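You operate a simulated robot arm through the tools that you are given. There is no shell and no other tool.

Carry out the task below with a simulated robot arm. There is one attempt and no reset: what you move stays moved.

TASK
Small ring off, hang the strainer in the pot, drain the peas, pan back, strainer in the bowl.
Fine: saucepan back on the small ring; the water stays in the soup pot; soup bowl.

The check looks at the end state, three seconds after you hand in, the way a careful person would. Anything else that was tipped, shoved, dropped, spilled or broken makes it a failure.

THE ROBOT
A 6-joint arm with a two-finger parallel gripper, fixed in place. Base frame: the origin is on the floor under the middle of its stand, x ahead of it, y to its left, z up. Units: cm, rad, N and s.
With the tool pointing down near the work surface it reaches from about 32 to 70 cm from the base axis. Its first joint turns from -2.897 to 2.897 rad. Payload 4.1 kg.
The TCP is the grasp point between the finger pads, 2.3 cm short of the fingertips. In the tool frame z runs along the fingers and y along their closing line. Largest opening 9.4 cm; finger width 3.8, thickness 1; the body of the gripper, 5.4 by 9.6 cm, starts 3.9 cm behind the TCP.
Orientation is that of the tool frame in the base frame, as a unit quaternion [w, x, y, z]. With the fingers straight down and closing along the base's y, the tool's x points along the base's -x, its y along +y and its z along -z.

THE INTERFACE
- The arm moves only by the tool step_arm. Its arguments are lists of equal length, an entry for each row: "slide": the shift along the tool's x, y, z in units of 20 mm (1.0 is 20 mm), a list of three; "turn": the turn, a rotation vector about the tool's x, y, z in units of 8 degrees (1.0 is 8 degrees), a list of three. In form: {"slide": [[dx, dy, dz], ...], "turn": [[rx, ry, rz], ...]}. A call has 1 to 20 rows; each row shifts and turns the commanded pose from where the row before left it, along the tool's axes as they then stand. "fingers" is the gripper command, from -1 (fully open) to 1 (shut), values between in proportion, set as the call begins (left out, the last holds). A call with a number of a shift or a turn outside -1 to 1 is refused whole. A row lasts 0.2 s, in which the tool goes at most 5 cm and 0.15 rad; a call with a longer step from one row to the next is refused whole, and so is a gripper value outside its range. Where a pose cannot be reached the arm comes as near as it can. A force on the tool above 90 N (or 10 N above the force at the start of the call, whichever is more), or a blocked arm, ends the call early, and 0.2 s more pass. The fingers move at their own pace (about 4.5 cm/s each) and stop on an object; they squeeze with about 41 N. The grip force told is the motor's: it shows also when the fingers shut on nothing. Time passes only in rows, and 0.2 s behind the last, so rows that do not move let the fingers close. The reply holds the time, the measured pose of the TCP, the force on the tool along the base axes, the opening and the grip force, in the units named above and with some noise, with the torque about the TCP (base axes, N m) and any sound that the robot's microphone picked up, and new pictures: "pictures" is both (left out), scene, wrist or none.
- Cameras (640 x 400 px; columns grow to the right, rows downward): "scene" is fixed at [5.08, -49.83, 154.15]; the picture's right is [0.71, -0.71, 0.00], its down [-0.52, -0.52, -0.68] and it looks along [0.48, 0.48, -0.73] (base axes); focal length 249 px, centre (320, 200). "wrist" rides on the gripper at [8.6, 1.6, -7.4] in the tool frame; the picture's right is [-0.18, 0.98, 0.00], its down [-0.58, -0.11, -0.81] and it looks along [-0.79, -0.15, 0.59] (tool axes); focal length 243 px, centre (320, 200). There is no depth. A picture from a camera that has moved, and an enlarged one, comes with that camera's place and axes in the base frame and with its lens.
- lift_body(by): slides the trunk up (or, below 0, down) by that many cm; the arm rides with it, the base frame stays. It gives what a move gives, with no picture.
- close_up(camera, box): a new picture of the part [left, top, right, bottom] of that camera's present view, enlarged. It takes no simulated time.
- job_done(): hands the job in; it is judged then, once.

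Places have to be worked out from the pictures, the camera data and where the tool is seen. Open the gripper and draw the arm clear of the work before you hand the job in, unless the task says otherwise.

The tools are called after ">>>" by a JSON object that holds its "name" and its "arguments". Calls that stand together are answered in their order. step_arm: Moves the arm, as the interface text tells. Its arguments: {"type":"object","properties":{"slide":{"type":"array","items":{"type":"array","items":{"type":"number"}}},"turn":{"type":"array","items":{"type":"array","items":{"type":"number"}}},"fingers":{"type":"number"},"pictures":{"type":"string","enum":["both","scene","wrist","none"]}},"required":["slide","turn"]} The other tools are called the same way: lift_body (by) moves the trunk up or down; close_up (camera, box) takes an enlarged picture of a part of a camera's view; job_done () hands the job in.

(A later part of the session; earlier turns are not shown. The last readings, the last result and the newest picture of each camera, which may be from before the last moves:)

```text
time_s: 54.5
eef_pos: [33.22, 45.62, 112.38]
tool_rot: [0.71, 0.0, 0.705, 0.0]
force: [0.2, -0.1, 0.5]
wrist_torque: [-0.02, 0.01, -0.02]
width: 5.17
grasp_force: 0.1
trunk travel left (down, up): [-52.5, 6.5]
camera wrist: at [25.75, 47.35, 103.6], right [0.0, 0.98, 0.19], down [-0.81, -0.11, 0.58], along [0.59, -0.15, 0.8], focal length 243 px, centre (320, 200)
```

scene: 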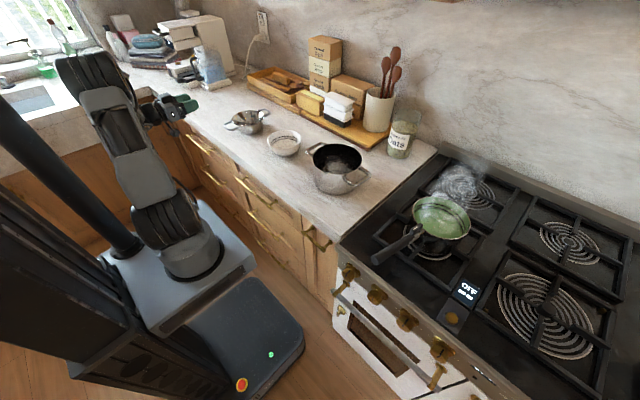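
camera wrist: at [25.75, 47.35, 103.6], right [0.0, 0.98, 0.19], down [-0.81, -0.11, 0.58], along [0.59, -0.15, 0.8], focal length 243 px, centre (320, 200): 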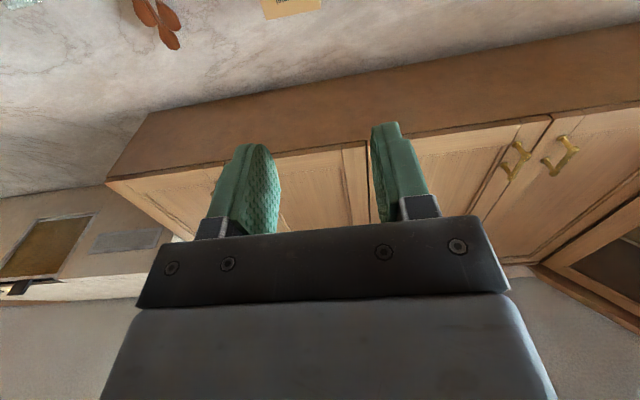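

Tool horizontal, reached. I roll +90° so the fingers close vertically.

>>> {"name": "step_arm", "arguments": {"slide": [[0, 0, 0], [0, 0, 0], [0, 0, 0], [0, 0, 0], [0, 0, 0], [0, 0, 0], [0, 0, 0], [0, 0, 0], [0, 0, 0], [0, 0, 0], [0, 0, 0], [0, 0, 0]], "turn": [[0, 0, 0.9375], [0, 0, 0.9375], [0, 0, 0.9375], [0, 0, 0.9375], [0, 0, 0.9375], [0, 0, 0.9375], [0, 0, 0.9375], [0, 0, 0.9375], [0, 0, 0.9375], [0, 0, 0.9375], [0, 0, 0.9375], [0, 0, 0.9375]]}}

>>> {"name": "close_up", "arguments": {"camera": "scene", "box": [110, 70, 290, 182]}}

```text
time_s: 57.1
eef_pos: [35.65, 61.8, 126.86]
tool_rot: [0.501, 0.5, 0.499, 0.5]
force: [-0.3, 0.5, -0.8]
wrist_torque: [-0.02, 0.03, 0.0]
width: 5.19
grasp_force: 0.0
out of reach, approached as far as the arm can: row 6, 7, 8, 9, 10, 11, 12
trunk travel left (down, up): [-52.5, 6.5]
camera wrist: at [28.23, 70.52, 128.33], right [0.0, -0.18, 0.98], down [-0.81, -0.58, -0.11], along [0.59, -0.79, -0.15], focal length 243 px, centre (320, 200)
```

scene: 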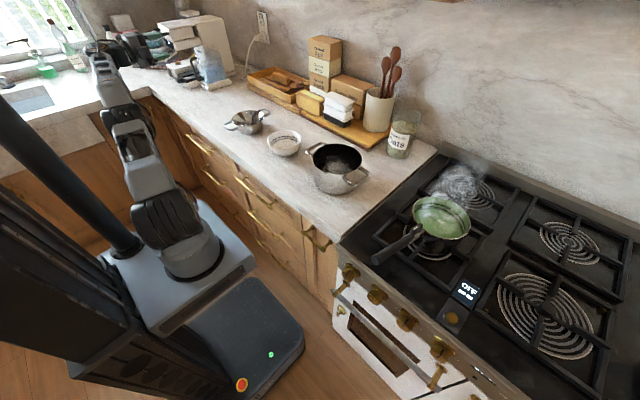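
wrist: 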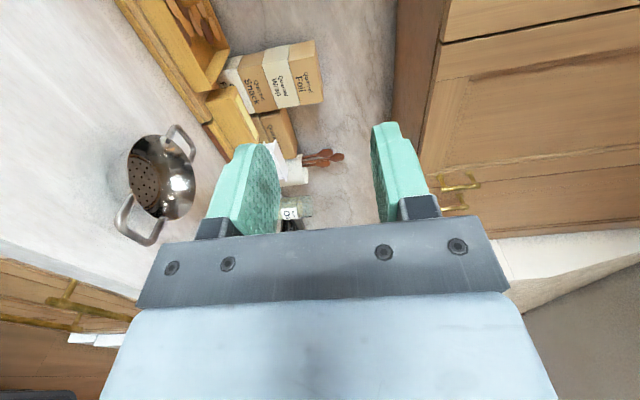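

```text
3.56 times, centred on (200, 126) of scene
camera zoom: at [5.08, -49.83, 154.15], right [0.71, -0.71, 0.0], down [-0.52, -0.52, -0.68], along [0.48, 0.48, -0.73], focal length 885 px, centre (747, 463)
```

zoom: 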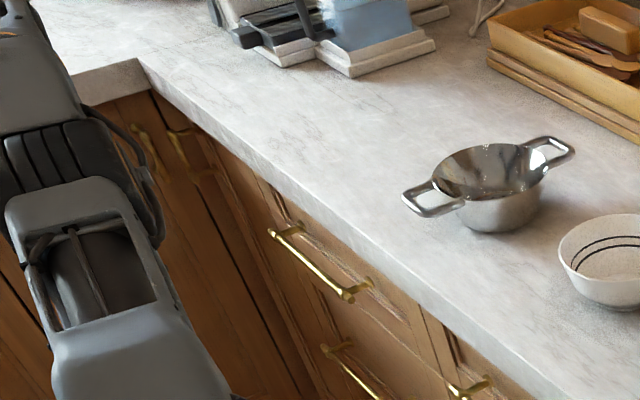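

Rolling to +90° is only reachable far from here (the tool drifted to (35.7,61.8,126.9), in free air). By symmetry −90° should suit the left side; I roll back and return to the earlier place.

>>> {"name": "step_arm", "arguments": {"slide": [[0, 0, 0], [0, 0, 0], [0, 0, 0], [0, 0, 0], [0, 0, 0], [0, 0, 0], [0, 0, 0], [0, 0, 0], [0, 0, 0], [0, 0, 0], [0, 0, 0], [0, 0, 0]], "turn": [[0, 0, -0.9375], [0, 0, -0.9375], [0, 0, -0.9375], [0, 0, -0.9375], [0, 0, -0.9375], [0, 0, -0.9375], [0, 0, -0.9375], [0, 0, -0.9375], [0, 0, -0.9375], [0, 0, -0.9375], [0, 0, -0.9375], [0, 0, -0.9375]], "pictures": "none"}}

>>> {"name": "step_arm", "arguments": {"slide": [[0.6, -0.9, -0.12], [0.6, -0.9, -0.12], [0.6, -0.9, -0.12], [0.6, -0.9, -0.12], [0.6, -0.9, -0.12], [0.6, -0.9, -0.12], [0.6, -0.9, -0.12], [0.6, -0.9, -0.12], [0.6, -0.9, -0.12]], "turn": [[0, 0, 0], [0, 0, 0], [0, 0, 0], [0, 0, 0], [0, 0, 0], [0, 0, 0], [0, 0, 0], [0, 0, 0], [0, 0, 0]], "pictures": "scene"}}

```text
time_s: 59.7
eef_pos: [35.69, 61.81, 126.86]
tool_rot: [0.708, 0.0, 0.706, -0.001]
force: [0.3, -0.2, -0.6]
wrist_torque: [0.0, 0.03, 0.0]
width: 5.16
grasp_force: 0.0
trunk travel left (down, up): [-52.5, 6.5]
```

```text
time_s: 61.7
eef_pos: [34.28, 48.64, 117.2]
tool_rot: [0.709, 0.002, 0.706, -0.001]
force: [-0.7, -0.1, 0.3]
wrist_torque: [-0.04, -0.03, 0.01]
width: 5.14
grasp_force: 0.2
out of reach, approached as far as the arm can: row 1, 2, 3
trunk travel left (down, up): [-52.5, 6.5]
```

scene: 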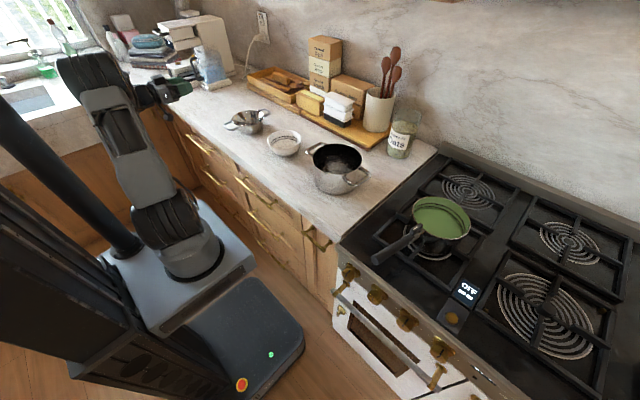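

Steam has stopped over the pan. I now try rolling −90° here.

>>> {"name": "step_arm", "arguments": {"slide": [[0, 0, 0], [0, 0, 0], [0, 0, 0], [0, 0, 0], [0, 0, 0], [0, 0, 0], [0, 0, 0], [0, 0, 0], [0, 0, 0], [0, 0, 0], [0, 0, 0], [0, 0, 0]], "turn": [[0, 0, -0.9375], [0, 0, -0.9375], [0, 0, -0.9375], [0, 0, -0.9375], [0, 0, -0.9375], [0, 0, -0.9375], [0, 0, -0.9375], [0, 0, -0.9375], [0, 0, -0.9375], [0, 0, -0.9375], [0, 0, -0.9375], [0, 0, -0.9375]]}}

```text
time_s: 64.3
eef_pos: [34.34, 48.9, 117.31]
tool_rot: [0.501, -0.499, 0.499, -0.501]
force: [-0.2, -0.5, 0.2]
wrist_torque: [-0.01, 0.0, 0.02]
width: 5.18
grasp_force: 0.1
trunk travel left (down, up): [-52.5, 6.5]
camera wrist: at [26.86, 40.27, 115.49], right [0.0, 0.18, -0.98], down [-0.81, 0.58, 0.1], along [0.59, 0.79, 0.15], focal length 243 px, centre (320, 200)
```

scene: 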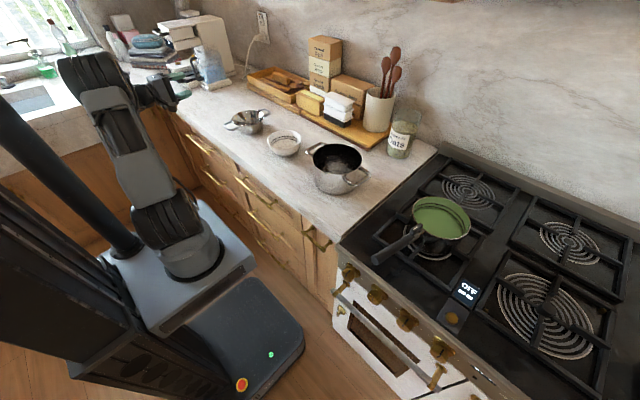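
wrist: 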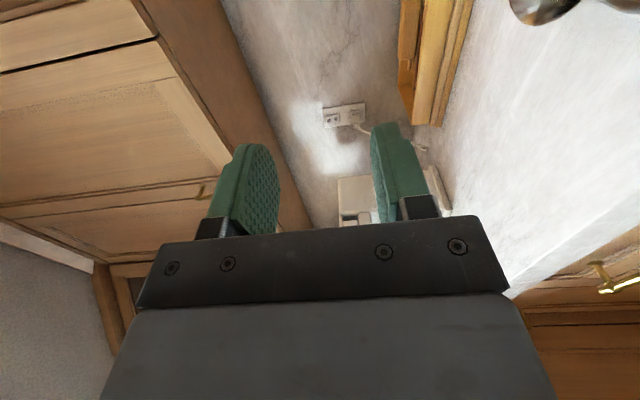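

Roll −90° works with no drift: tool along +x, fingers closing vertically, at (34.3,48.9,117.3). I shift 5 cm right (y≈43.9) to line up with the −y side bar of the handle, then lower the trunk 19.5 cm.

>>> {"name": "step_arm", "arguments": {"slide": [[0.84, 0, 0], [0.84, 0, 0], [0.84, 0, 0]], "turn": [[0, 0, 0], [0, 0, 0], [0, 0, 0]], "pictures": "none"}}

>>> {"name": "lift_body", "arguments": {"by": -19.5}}

>>> {"name": "close_up", "arguments": {"camera": "scene", "box": [140, 80, 300, 180]}}

>>> {"name": "close_up", "arguments": {"camera": "wrist", "box": [0, 0, 640, 400]}}

```text
time_s: 65.1
eef_pos: [34.31, 43.78, 117.42]
tool_rot: [0.502, -0.499, 0.499, -0.501]
force: [-0.1, 0.2, 0.7]
wrist_torque: [-0.01, 0.01, 0.04]
width: 5.18
grasp_force: 0.0
trunk travel left (down, up): [-52.5, 6.5]
```

```text
time_s: 67.2
eef_pos: [34.4, 43.75, 97.7]
tool_rot: [-0.501, 0.499, -0.498, 0.501]
force: [0.4, 0.3, -0.3]
wrist_torque: [0.0, 0.01, -0.06]
width: 5.17
grasp_force: 0.0
trunk travel left (down, up): [-33.0, 26.0]
```

```text
4.00 times, centred on (220, 130) of scene
camera zoom: at [5.08, -49.83, 154.15], right [0.71, -0.71, 0.0], down [-0.52, -0.52, -0.68], along [0.48, 0.48, -0.73], focal length 996 px, centre (720, 480)
```

zoom: 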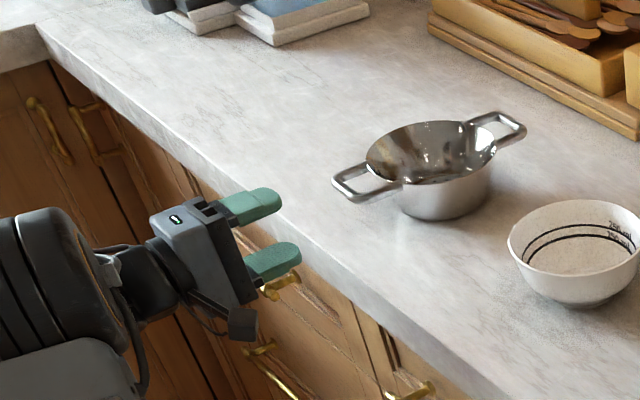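

```text
1.00 times, centred on (320, 200) of wrist (not enlarged: the box is as wide or as high as the picture)
camera zoom: at [26.88, 35.22, 96.01], right [0.0, 0.18, -0.98], down [-0.81, 0.58, 0.11], along [0.59, 0.79, 0.15], focal length 243 px, centre (320, 200)
```

zoom: 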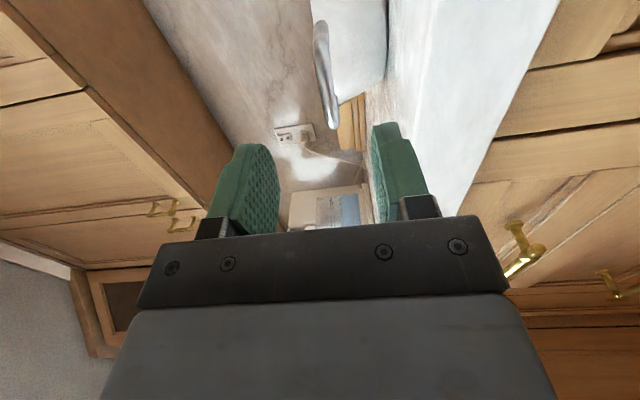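

The handle plane is edge-on in the wrist view, about 0.6 cm below the tool axis, between the fingers. I correct the height and advance 7 cm first.

>>> {"name": "step_arm", "arguments": {"slide": [[0, 0.25, 0.5], [0, 0, 0.75], [0, 0, 0.75], [0, 0, 0.75], [0, 0, 0.75]], "turn": [[0, 0, 0], [0, 0, 0], [0, 0, 0], [0, 0, 0], [0, 0, 0]]}}

>>> {"name": "close_up", "arguments": {"camera": "scene", "box": [170, 90, 298, 170]}}

>>> {"name": "close_up", "arguments": {"camera": "wrist", "box": [200, 20, 440, 240]}}

```text
time_s: 68.5
eef_pos: [41.29, 43.93, 97.32]
tool_rot: [0.501, -0.499, 0.499, -0.501]
force: [-0.3, -0.4, 0.2]
wrist_torque: [-0.01, 0.01, 0.02]
width: 5.14
grasp_force: 0.0
trunk travel left (down, up): [-33.0, 26.0]
camera wrist: at [33.87, 35.26, 95.55], right [0.0, 0.18, -0.98], down [-0.81, 0.58, 0.11], along [0.59, 0.79, 0.15], focal length 243 px, centre (320, 200)
```

scene: 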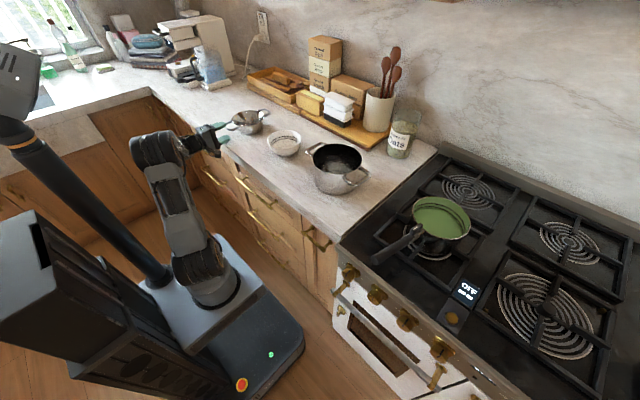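
wrist: 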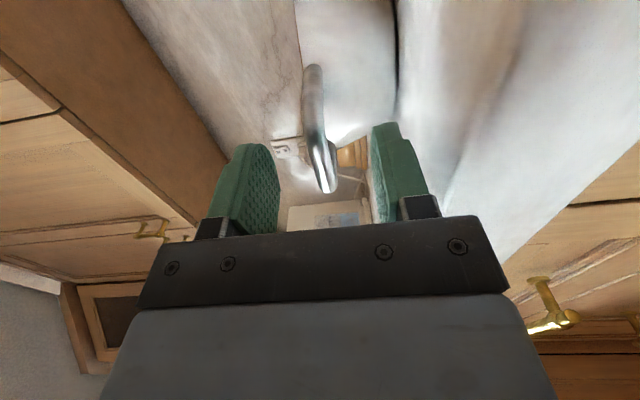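

```text
5.00 times, centred on (234, 130) of scene
camera zoom: at [5.08, -49.83, 154.15], right [0.71, -0.71, 0.0], down [-0.52, -0.52, -0.68], along [0.48, 0.48, -0.73], focal length 1245 px, centre (750, 550)
```

zoom: 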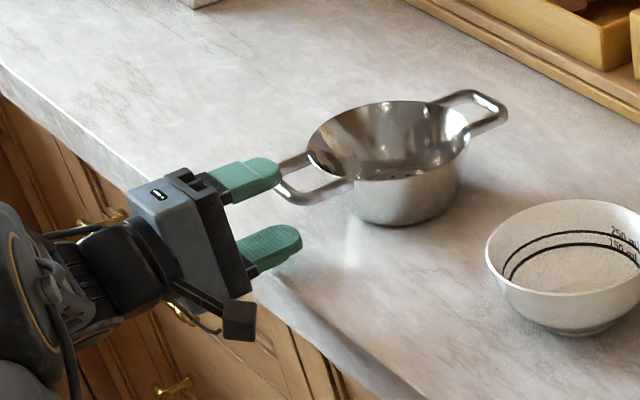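

```text
1.82 times, centred on (320, 130) of wrist
camera zoom: at [33.87, 35.26, 95.55], right [0.0, 0.18, -0.98], down [-0.81, 0.58, 0.11], along [0.59, 0.79, 0.15], focal length 441 px, centre (320, 327)
```

zoom: 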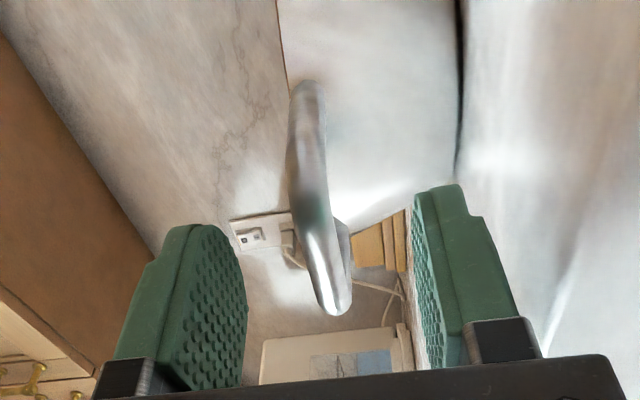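

The handle corner lies between upper and lower fingers. I advance 3.1 cm more and close gently.

>>> {"name": "step_arm", "arguments": {"slide": [[0, 0, 0.5], [0, 0, 0.55], [0, 0, 0.5]], "turn": [[0, 0, 0], [0, 0, 0], [0, 0, 0]], "pictures": "wrist"}}

>>> {"name": "close_up", "arguments": {"camera": "scene", "box": [190, 90, 286, 150]}}

```text
time_s: 69.2
eef_pos: [44.35, 43.7, 97.32]
tool_rot: [-0.501, 0.499, -0.499, 0.501]
force: [-0.7, -0.6, 0.6]
wrist_torque: [0.02, -0.02, 0.0]
width: 5.16
grasp_force: 0.1
trunk travel left (down, up): [-33.0, 26.0]
camera wrist: at [36.89, 35.18, 95.52], right [0.0, 0.18, -0.98], down [-0.81, 0.58, 0.11], along [0.59, 0.79, 0.15], focal length 243 px, centre (320, 200)
```

wrist: 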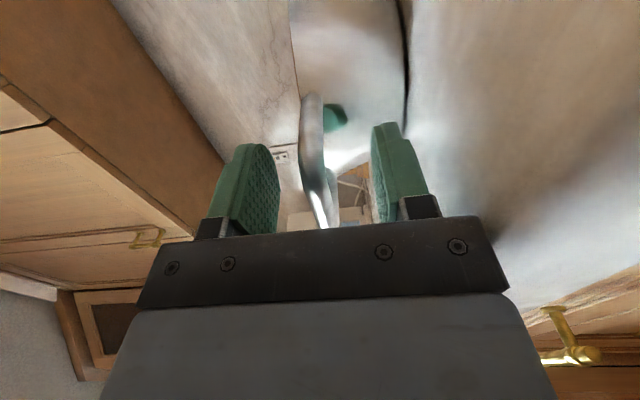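

```text
6.67 times, centred on (238, 120) of scene
camera zoom: at [5.08, -49.83, 154.15], right [0.71, -0.71, 0.0], down [-0.52, -0.52, -0.68], along [0.48, 0.48, -0.73], focal length 1660 px, centre (867, 733)
```

zoom: 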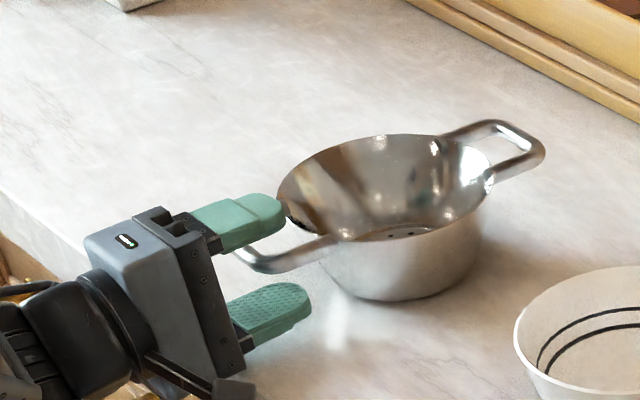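

The pad's edge is only just over the side bar, so I shift 0.8 cm toward −y to cover it fully, then close.

>>> {"name": "step_arm", "arguments": {"slide": [[0.4, 0, 0]], "turn": [[0, 0, 0]], "pictures": "none"}}

>>> {"name": "step_arm", "arguments": {"slide": [[0, 0, 0], [0, 0, 0], [0, 0, 0], [0, 0, 0]], "turn": [[0, 0, 0], [0, 0, 0], [0, 0, 0], [0, 0, 0]], "fingers": 1}}

>>> {"name": "close_up", "arguments": {"camera": "scene", "box": [190, 90, 286, 150]}}

```text
time_s: 69.7
eef_pos: [44.34, 42.97, 97.13]
tool_rot: [-0.501, 0.499, -0.499, 0.501]
force: [0.0, 0.7, 0.4]
wrist_torque: [-0.04, -0.01, 0.0]
width: 5.18
grasp_force: 0.0
trunk travel left (down, up): [-33.0, 26.0]
```

```text
time_s: 70.7
eef_pos: [44.33, 42.91, 97.39]
tool_rot: [0.503, -0.498, 0.499, -0.501]
force: [0.8, -0.9, 9.4]
wrist_torque: [0.04, -0.53, -0.02]
width: 1.16
grasp_force: 41.2
trunk travel left (down, up): [-33.0, 26.0]
camera wrist: at [36.84, 34.33, 95.53], right [0.01, 0.19, -0.98], down [-0.81, 0.58, 0.1], along [0.59, 0.79, 0.15], focal length 243 px, centre (320, 200)
```

scene: 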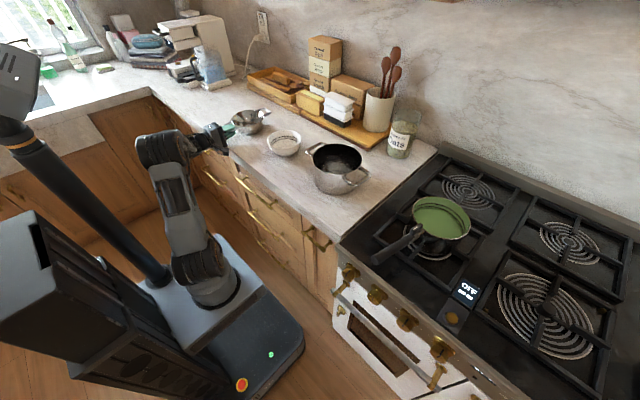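
wrist: 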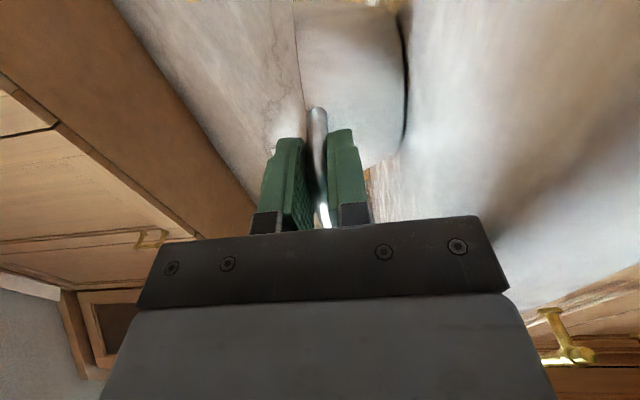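

```text
6.67 times, centred on (238, 120) of scene
camera zoom: at [5.08, -49.83, 154.15], right [0.71, -0.71, 0.0], down [-0.52, -0.52, -0.68], along [0.48, 0.48, -0.73], focal length 1660 px, centre (867, 733)
```

zoom: 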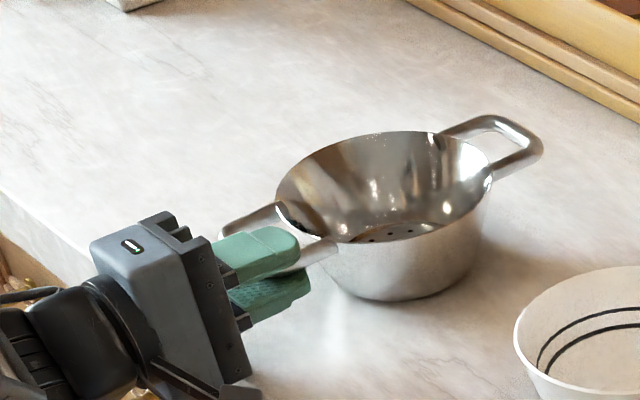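

The pads hold the side bar (1.16 cm). I lift gently 2 cm and watch the torque and tilt.

>>> {"name": "step_arm", "arguments": {"slide": [[0, -0.25, 0], [0, -0.25, 0], [0, -0.25, 0], [0, -0.25, 0], [0, 0, 0]], "turn": [[0, 0, 0], [0, 0, 0], [0, 0, 0], [0, 0, 0], [0, 0, 0]], "pictures": "wrist"}}

>>> {"name": "close_up", "arguments": {"camera": "scene", "box": [190, 85, 286, 145]}}

```text
time_s: 71.8
eef_pos: [44.43, 42.92, 99.29]
tool_rot: [-0.501, 0.498, -0.499, 0.502]
force: [-0.2, 0.5, -1.6]
wrist_torque: [-0.03, 0.18, 0.0]
width: 1.17
grasp_force: 40.9
trunk travel left (down, up): [-33.0, 26.0]
camera wrist: at [36.94, 34.4, 97.46], right [0.0, 0.18, -0.98], down [-0.81, 0.58, 0.11], along [0.59, 0.79, 0.15], focal length 243 px, centre (320, 200)
```

wrist: 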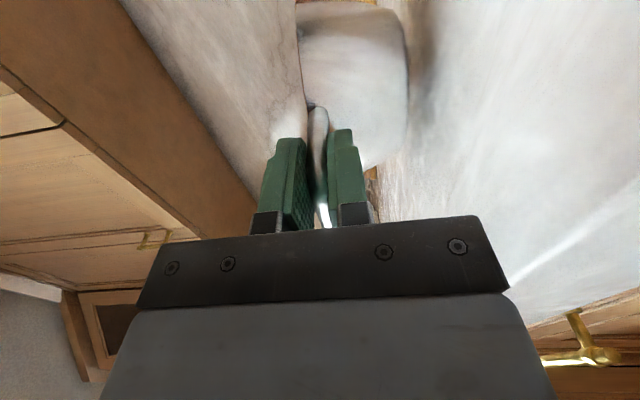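

```text
6.67 times, centred on (238, 115) of scene
camera zoom: at [5.08, -49.83, 154.15], right [0.71, -0.71, 0.0], down [-0.52, -0.52, -0.68], along [0.48, 0.48, -0.73], focal length 1660 px, centre (867, 767)
```

zoom: 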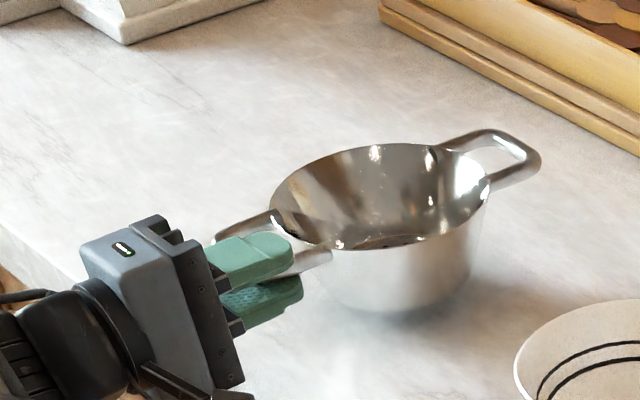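

The strainer hangs level from the grip and is light (about 0.2 kg). I raise the trunk 14 cm to clear the pot rim.

>>> {"name": "lift_body", "arguments": {"by": 14}}

>>> {"name": "step_arm", "arguments": {"slide": [[0.75, 0, 0.04], [0.75, 0, 0.04], [0.75, 0, 0.04], [0.75, 0, 0.04], [0.75, 0, 0.04], [0.75, 0, 0.04], [0.75, 0, 0.04], [0.75, 0, 0.04], [0.75, 0, 0.04], [0.75, 0, 0.04]], "turn": [[0, 0, 0], [0, 0, 0], [0, 0, 0], [0, 0, 0], [0, 0, 0], [0, 0, 0], [0, 0, 0], [0, 0, 0], [0, 0, 0], [0, 0, 0]]}}

```text
time_s: 73.5
eef_pos: [44.5, 43.05, 113.27]
tool_rot: [-0.5, 0.5, -0.499, 0.501]
force: [0.0, -0.3, -2.0]
wrist_torque: [-0.05, 0.19, 0.02]
width: 1.15
grasp_force: 40.9
trunk travel left (down, up): [-47.0, 12.0]
```

```text
time_s: 75.7
eef_pos: [45.13, 28.04, 113.08]
tool_rot: [0.501, -0.5, 0.499, -0.501]
force: [-0.5, -0.2, -2.2]
wrist_torque: [-0.01, 0.21, 0.02]
width: 1.15
grasp_force: 41.1
trunk travel left (down, up): [-47.0, 12.0]
camera wrist: at [37.72, 19.54, 111.43], right [0.0, 0.18, -0.98], down [-0.81, 0.58, 0.11], along [0.59, 0.79, 0.15], focal length 243 px, centre (320, 200)
```

scene: 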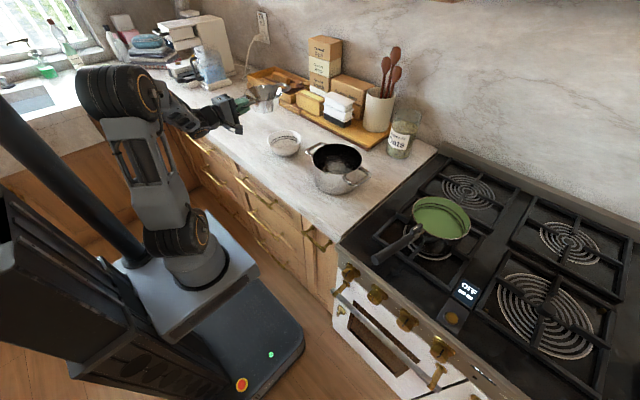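
wrist: 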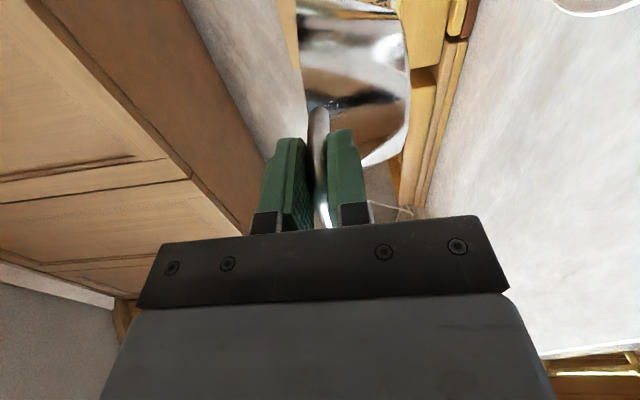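

Carrying works, orientation steady. I go on toward the pot, another 18 cm, still at z≈113.

>>> {"name": "step_arm", "arguments": {"slide": [[0.75, 0, 0.04], [0.75, 0, 0.04], [0.75, 0, 0.04], [0.75, 0, 0.04], [0.75, 0, 0.04], [0.75, 0, 0.04], [0.75, 0, 0.04], [0.75, 0, 0.04], [0.75, 0, 0.04], [0.75, 0, 0.04], [0.75, 0, 0.04], [0.75, 0, 0.04]], "turn": [[0, 0, 0], [0, 0, 0], [0, 0, 0], [0, 0, 0], [0, 0, 0], [0, 0, 0], [0, 0, 0], [0, 0, 0], [0, 0, 0], [0, 0, 0], [0, 0, 0], [0, 0, 0]]}}

```text
time_s: 78.3
eef_pos: [46.2, 10.07, 113.27]
tool_rot: [-0.501, 0.499, -0.499, 0.501]
force: [0.2, -0.4, -1.7]
wrist_torque: [0.0, 0.21, 0.01]
width: 1.14
grasp_force: 41.3
trunk travel left (down, up): [-47.0, 12.0]
camera wrist: at [38.71, 1.5, 111.48], right [0.0, 0.18, -0.98], down [-0.81, 0.58, 0.11], along [0.59, 0.79, 0.15], focal length 243 px, centre (320, 200)
```

scene: 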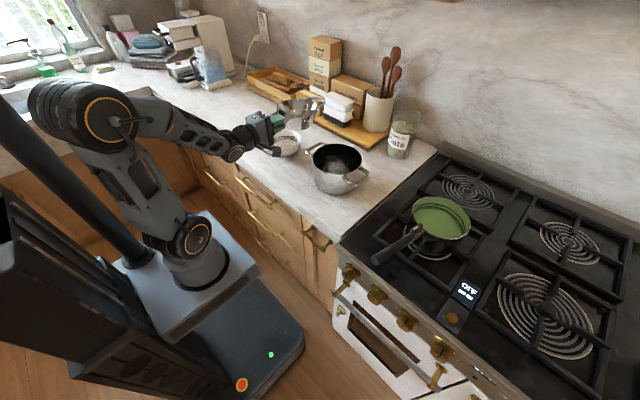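
wrist: 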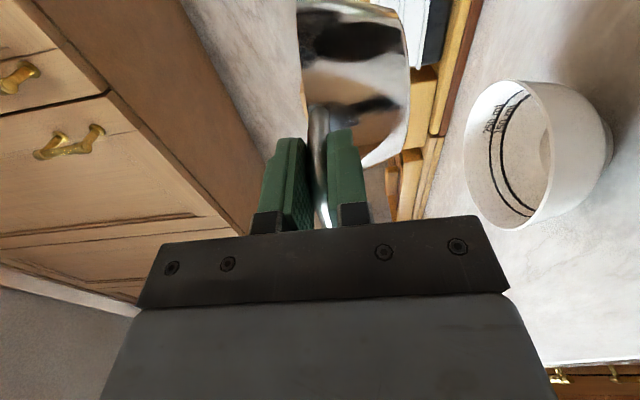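

Still fully reachable. I cover the last 17 cm to stand above the pot.

>>> {"name": "step_arm", "arguments": {"slide": [[0.71, 0, 0], [0.71, 0, 0], [0.71, 0, 0], [0.71, 0, 0], [0.71, 0, 0], [0.71, 0, 0], [0.71, 0, 0], [0.71, 0, 0], [0.71, 0, 0], [0.71, 0, 0], [0.71, 0, 0], [0.71, 0, 0]], "turn": [[0, 0, 0], [0, 0, 0], [0, 0, 0], [0, 0, 0], [0, 0, 0], [0, 0, 0], [0, 0, 0], [0, 0, 0], [0, 0, 0], [0, 0, 0], [0, 0, 0], [0, 0, 0]]}}

>>> {"name": "close_up", "arguments": {"camera": "scene", "box": [260, 80, 420, 200]}}

```text
time_s: 80.9
eef_pos: [46.35, 4.29, 115.44]
tool_rot: [-0.5, 0.498, -0.501, 0.502]
force: [-0.5, 0.5, -1.7]
wrist_torque: [-0.06, 0.19, -0.02]
width: 1.14
grasp_force: 41.1
out of reach, approached as far as the arm can: row 3, 4, 5, 6, 7, 8, 9, 10, 11, 12
trunk travel left (down, up): [-47.0, 12.0]
camera wrist: at [38.78, -4.4, 113.65], right [0.0, 0.18, -0.98], down [-0.8, 0.59, 0.11], along [0.6, 0.79, 0.15], focal length 243 px, centre (320, 200)
```

scene: 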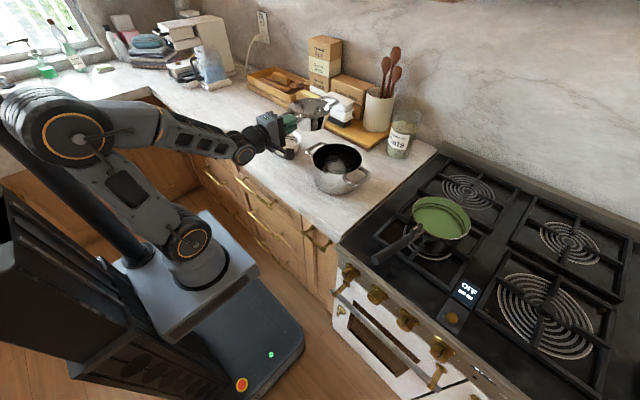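
wrist: 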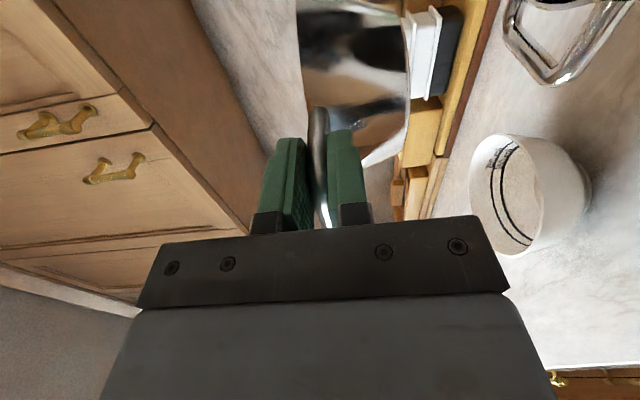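

```text
3.33 times, centred on (340, 140) of scene
camera zoom: at [5.08, -49.83, 154.15], right [0.71, -0.71, 0.0], down [-0.52, -0.52, -0.68], along [0.48, 0.48, -0.73], focal length 830 px, centre (253, 400)
```

zoom: 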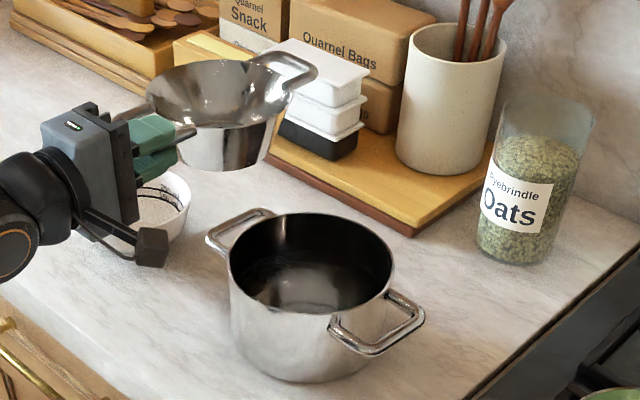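

With this roll the tool must point right of the arm's radial line, so I yaw it 30° to the right; the strainer's handles will then lie diagonally across the pot, clear of the pot's own handles. I do that here, in free air.

>>> {"name": "step_arm", "arguments": {"slide": [[0, 0, 0], [0, 0, 0], [0, 0, 0], [0, 0, 0], [0, 0, 0], [0, 0, 0]], "turn": [[0, 0.625, 0], [0, 0.625, 0], [0, 0.625, 0], [0, 0.625, 0], [0, 0.625, 0], [0, 0.625, 0]]}}

>>> {"name": "close_up", "arguments": {"camera": "scene", "box": [260, 80, 420, 200]}}

```text
time_s: 82.3
eef_pos: [46.36, 4.34, 115.43]
tool_rot: [-0.355, 0.352, -0.611, 0.613]
force: [0.2, 0.6, -1.8]
wrist_torque: [0.05, 0.12, 0.02]
width: 1.15
grasp_force: 40.9
trunk travel left (down, up): [-47.0, 12.0]
camera wrist: at [35.52, 0.68, 113.6], right [0.1, 0.16, -0.98], down [-0.41, 0.91, 0.11], along [0.91, 0.39, 0.15], focal length 243 px, centre (320, 200)
```

scene: 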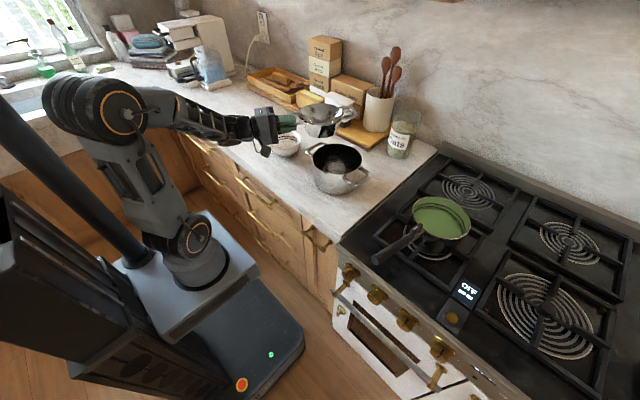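
wrist: 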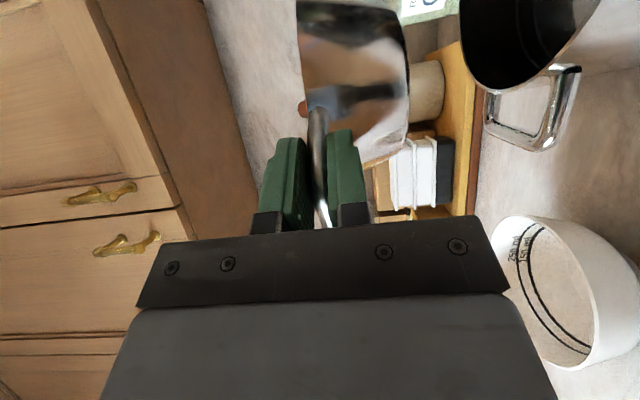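

```text
3.33 times, centred on (340, 140) of scene
camera zoom: at [5.08, -49.83, 154.15], right [0.71, -0.71, 0.0], down [-0.52, -0.52, -0.68], along [0.48, 0.48, -0.73], focal length 830 px, centre (253, 400)
```

zoom: 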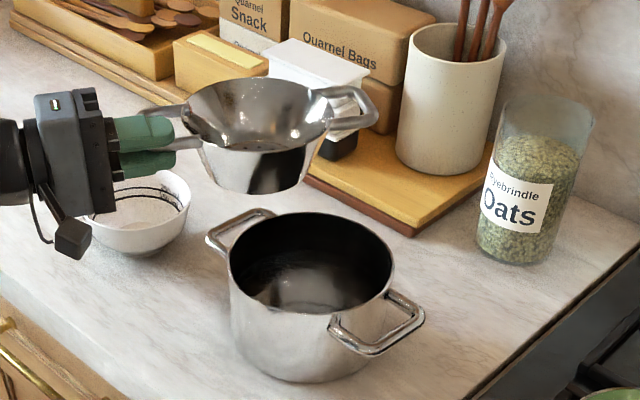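

The strainer is now diagonal. From the scene I put the strainer centre near (56.6,1.0) and the pot centre near (58.4,-5.1), rim z≈100.5. I move over the pot, biased slightly toward the robot so the fingertips stay outside the pot wall.

>>> {"name": "step_arm", "arguments": {"slide": [[0.547, 0, 0.503], [0.547, 0, 0.503], [0.547, 0, 0.503], [0.547, 0, 0.503]], "turn": [[0, 0, 0], [0, 0, 0], [0, 0, 0], [0, 0, 0]]}}

>>> {"name": "close_up", "arguments": {"camera": "scene", "box": [270, 100, 398, 180]}}

>>> {"name": "close_up", "arguments": {"camera": "wrist", "box": [240, 0, 560, 200]}}

```text
time_s: 83.3
eef_pos: [47.78, -1.66, 115.36]
tool_rot: [-0.356, 0.352, -0.612, 0.613]
force: [-0.2, -0.1, -1.5]
wrist_torque: [0.08, 0.19, -0.02]
width: 1.13
grasp_force: 41.2
trunk travel left (down, up): [-47.0, 12.0]
camera wrist: at [36.86, -5.25, 113.53], right [0.1, 0.16, -0.98], down [-0.41, 0.91, 0.11], along [0.91, 0.39, 0.15], focal length 243 px, centre (320, 200)
```

scene: 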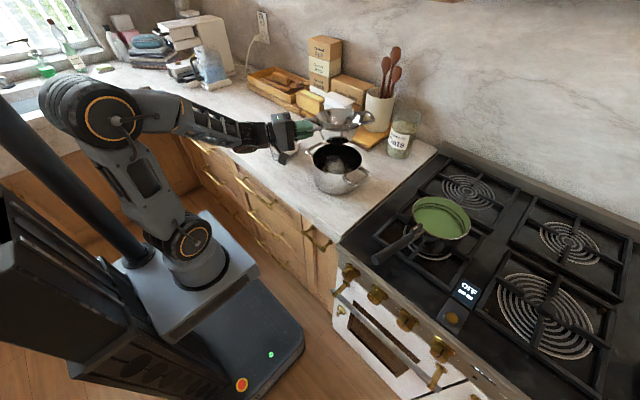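
wrist: 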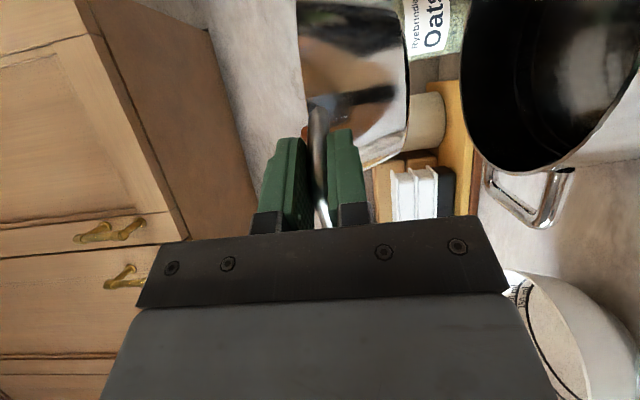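

```text
5.00 times, centred on (334, 140) of scene
camera zoom: at [5.08, -49.83, 154.15], right [0.71, -0.71, 0.0], down [-0.52, -0.52, -0.68], along [0.48, 0.48, -0.73], focal length 1245 px, centre (250, 500)
```

zoom: 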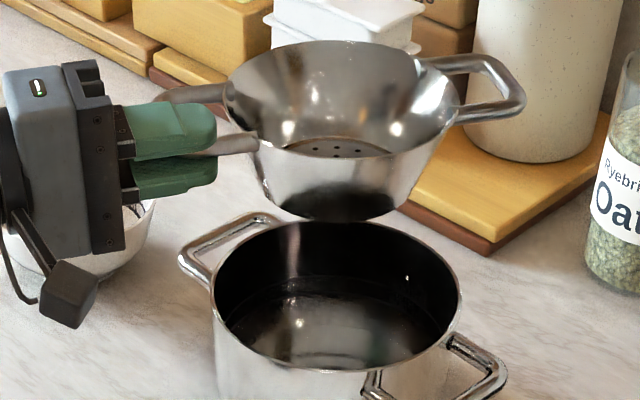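

```text
2.00 times, centred on (400, 100) of wrist
camera zoom: at [36.86, -5.25, 113.53], right [0.1, 0.16, -0.98], down [-0.41, 0.91, 0.11], along [0.91, 0.39, 0.15], focal length 485 px, centre (160, 400)
```

zoom: 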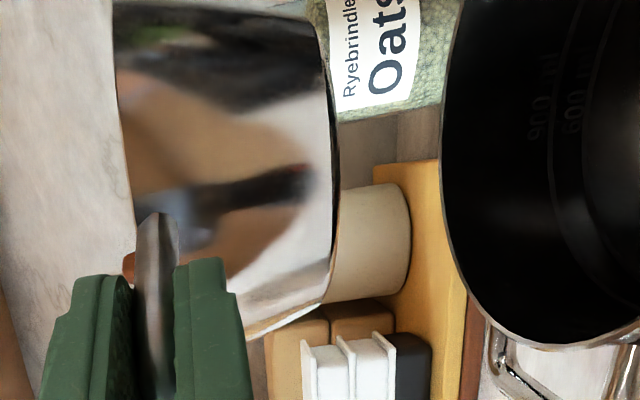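

Strainer centre ≈(58.0,-4.9), pot centre ≈(58.5,-4.9): well placed. I back off 0.3 cm for finger clearance and lower with the trunk by 12 cm, stopping with the lower finger still above the rim.

>>> {"name": "step_arm", "arguments": {"slide": [[0, 0, -0.15]], "turn": [[0, 0, 0]], "pictures": "none"}}

>>> {"name": "lift_body", "arguments": {"by": -11.8}}

>>> {"name": "close_up", "arguments": {"camera": "scene", "box": [270, 110, 398, 190]}}

>>> {"name": "close_up", "arguments": {"camera": "wrist", "box": [200, 0, 520, 240]}}

```text
time_s: 83.7
eef_pos: [47.41, -1.38, 115.24]
tool_rot: [-0.354, 0.352, -0.612, 0.613]
force: [-0.5, 0.0, -1.3]
wrist_torque: [0.05, 0.16, 0.04]
width: 1.11
grasp_force: 41.5
trunk travel left (down, up): [-47.0, 12.0]
```

```text
time_s: 85.2
eef_pos: [47.43, -1.38, 103.49]
tool_rot: [-0.354, 0.352, -0.612, 0.614]
force: [-0.5, 0.3, -2.4]
wrist_torque: [0.03, 0.19, -0.01]
width: 1.17
grasp_force: 41.2
trunk travel left (down, up): [-35.2, 23.8]
```

```text
5.00 times, centred on (334, 150) of scene
camera zoom: at [5.08, -49.83, 154.15], right [0.71, -0.71, 0.0], down [-0.52, -0.52, -0.68], along [0.48, 0.48, -0.73], focal length 1245 px, centre (250, 450)
```

zoom: 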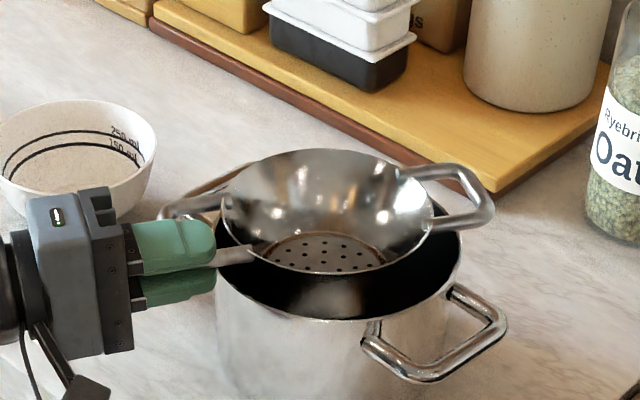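

```text
1.67 times, centred on (360, 120) of wrist
camera zoom: at [36.58, -5.13, 101.74], right [0.1, 0.16, -0.98], down [-0.41, 0.91, 0.11], along [0.91, 0.39, 0.15], focal length 404 px, centre (253, 333)
```

zoom: 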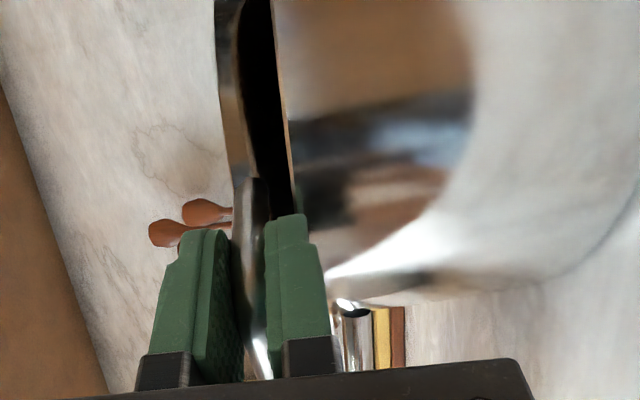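

Alignment holds: strainer centre ≈(57.7,-4.7) inside the pot opening, fingertips about 0.8 cm clear of the wall. I descend slowly 1.8 cm.

>>> {"name": "step_arm", "arguments": {"slide": [[0, 0.15, 0], [0, 0.15, 0], [0, 0.15, 0], [0, 0.15, 0], [0, 0.15, 0], [0, 0.15, 0]], "turn": [[0, 0, 0], [0, 0, 0], [0, 0, 0], [0, 0, 0], [0, 0, 0], [0, 0, 0]], "pictures": "wrist"}}

>>> {"name": "close_up", "arguments": {"camera": "scene", "box": [280, 120, 392, 190]}}

```text
time_s: 86.6
eef_pos: [47.26, -1.51, 102.51]
tool_rot: [-0.359, 0.345, -0.608, 0.619]
force: [-4.3, -2.4, 49.4]
wrist_torque: [-0.93, -0.95, -0.03]
width: 1.15
grasp_force: 41.5
trunk travel left (down, up): [-35.2, 23.8]
camera wrist: at [36.5, -5.1, 100.44], right [0.12, 0.16, -0.98], down [-0.41, 0.91, 0.1], along [0.91, 0.39, 0.17], focal length 243 px, centre (320, 200)
```

wrist: 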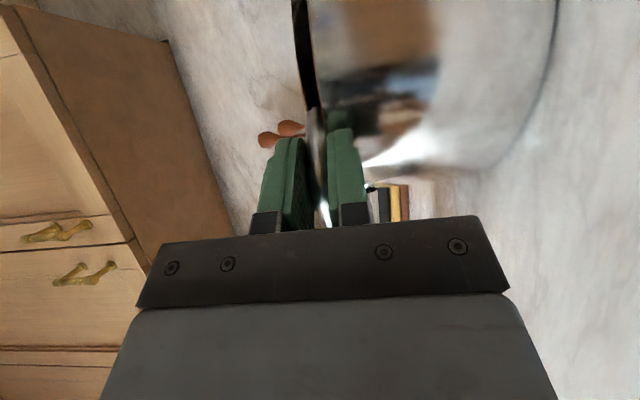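

```text
5.71 times, centred on (336, 155) of scene
camera zoom: at [5.08, -49.83, 154.15], right [0.71, -0.71, 0.0], down [-0.52, -0.52, -0.68], along [0.48, 0.48, -0.73], focal length 1423 px, centre (229, 457)
```

zoom: 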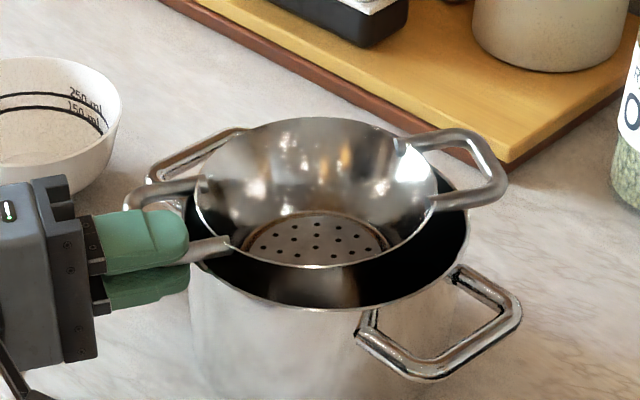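

The near handle bar touched the pot rim (49 N up) at z≈102.5, so the rim is at about 101.9 and the pot centre nearer (57.1,-6.1); the strainer sits about 1.3 cm too far left. I lift 1.2 cm to unload and shift it right and slightly back.

>>> {"name": "step_arm", "arguments": {"slide": [[0, -0.4, 0], [0, -0.4, 0], [0.33, 0, -0.1], [0.33, 0, -0.1]], "turn": [[0, 0, 0], [0, 0, 0], [0, 0, 0], [0, 0, 0]], "pictures": "wrist"}}

>>> {"name": "close_up", "arguments": {"camera": "scene", "box": [280, 120, 392, 190]}}

```text
time_s: 87.6
eef_pos: [46.4, -2.43, 103.24]
tool_rot: [0.353, -0.352, 0.613, -0.613]
force: [0.2, -0.5, -2.0]
wrist_torque: [0.05, 0.18, -0.01]
width: 1.14
grasp_force: 40.9
trunk travel left (down, up): [-35.2, 23.8]
camera wrist: at [35.59, -6.08, 101.48], right [0.09, 0.16, -0.98], down [-0.41, 0.91, 0.11], along [0.91, 0.39, 0.15], focal length 243 px, centre (320, 200)
```

wrist: 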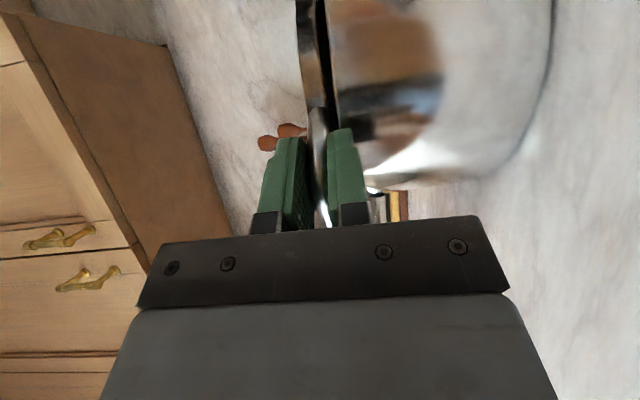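

```text
5.71 times, centred on (336, 155) of scene
camera zoom: at [5.08, -49.83, 154.15], right [0.71, -0.71, 0.0], down [-0.52, -0.52, -0.68], along [0.48, 0.48, -0.73], focal length 1423 px, centre (229, 457)
```

zoom: 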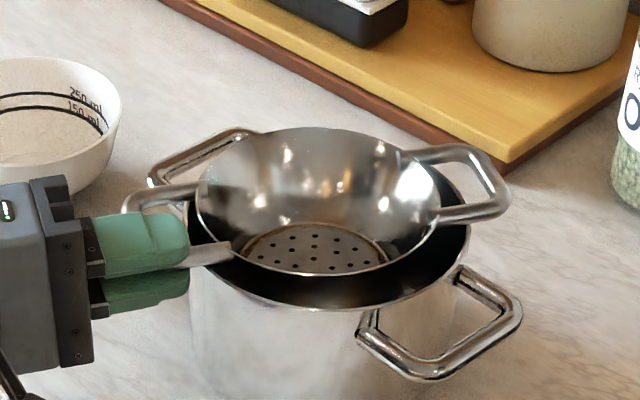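

Now the strainer centre is within about 0.6 cm of the pot's centre. I descend slowly again until the handles touch the rim.

>>> {"name": "step_arm", "arguments": {"slide": [[0, 0.13, 0], [0, 0.13, 0], [0, 0.13, 0]], "turn": [[0, 0, 0], [0, 0, 0], [0, 0, 0]], "pictures": "wrist"}}

>>> {"name": "close_up", "arguments": {"camera": "scene", "box": [280, 120, 392, 190]}}

```text
time_s: 88.4
eef_pos: [46.25, -2.34, 102.7]
tool_rot: [-0.354, 0.352, -0.612, 0.613]
force: [0.0, 0.6, -1.9]
wrist_torque: [-0.02, 0.05, -0.03]
width: 1.14
grasp_force: 40.8
trunk travel left (down, up): [-35.2, 23.8]
camera wrist: at [35.49, -6.06, 100.82], right [0.1, 0.16, -0.98], down [-0.41, 0.91, 0.11], along [0.91, 0.39, 0.15], focal length 243 px, centre (320, 200)
```

wrist: 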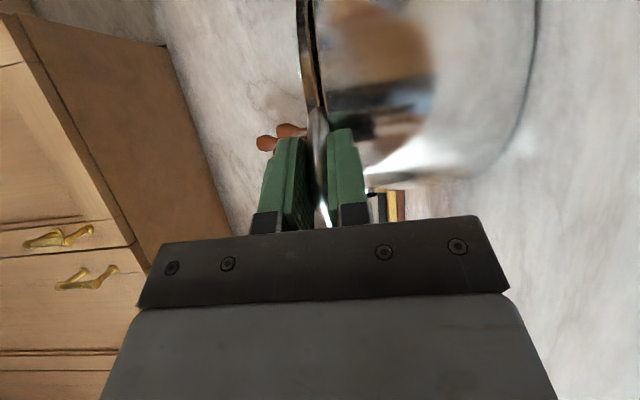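

```text
5.71 times, centred on (336, 155) of scene
camera zoom: at [5.08, -49.83, 154.15], right [0.71, -0.71, 0.0], down [-0.52, -0.52, -0.68], along [0.48, 0.48, -0.73], focal length 1423 px, centre (229, 457)
```

zoom: 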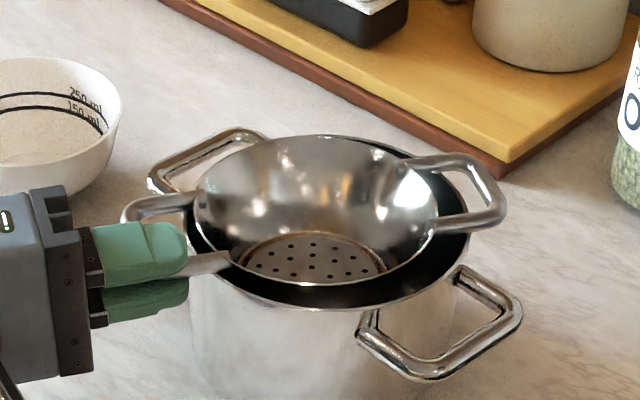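

Torque has dropped, so the far handle is starting to rest on the rim. I go down a little more.

>>> {"name": "step_arm", "arguments": {"slide": [[0, 0.1, 0], [0, 0.1, 0]], "turn": [[0, 0, 0], [0, 0, 0]], "pictures": "wrist"}}

>>> {"name": "close_up", "arguments": {"camera": "scene", "box": [280, 120, 392, 190]}}

```text
time_s: 89.0
eef_pos: [46.22, -2.36, 102.52]
tool_rot: [-0.357, 0.35, -0.61, 0.615]
force: [0.4, -0.4, 19.7]
wrist_torque: [-0.41, -0.46, -0.03]
width: 1.19
grasp_force: 40.9
trunk travel left (down, up): [-35.2, 23.8]
camera wrist: at [35.51, -6.06, 100.67], right [0.1, 0.16, -0.98], down [-0.41, 0.91, 0.1], along [0.91, 0.39, 0.16], focal length 243 px, centre (320, 200)
```

wrist: 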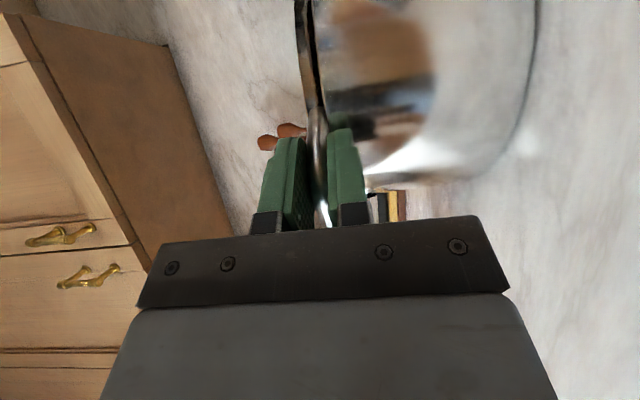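

```text
5.71 times, centred on (336, 155) of scene
camera zoom: at [5.08, -49.83, 154.15], right [0.71, -0.71, 0.0], down [-0.52, -0.52, -0.68], along [0.48, 0.48, -0.73], focal length 1423 px, centre (229, 457)
```

zoom: 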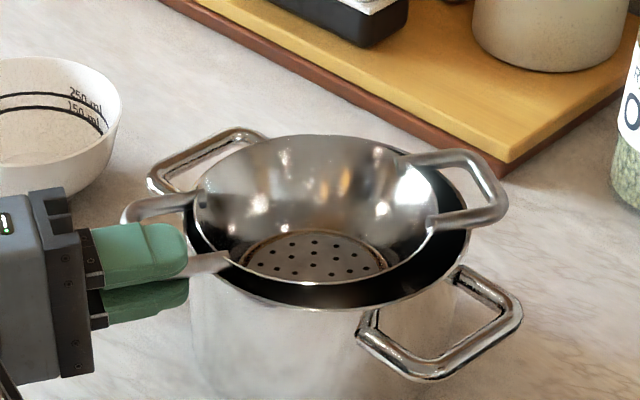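

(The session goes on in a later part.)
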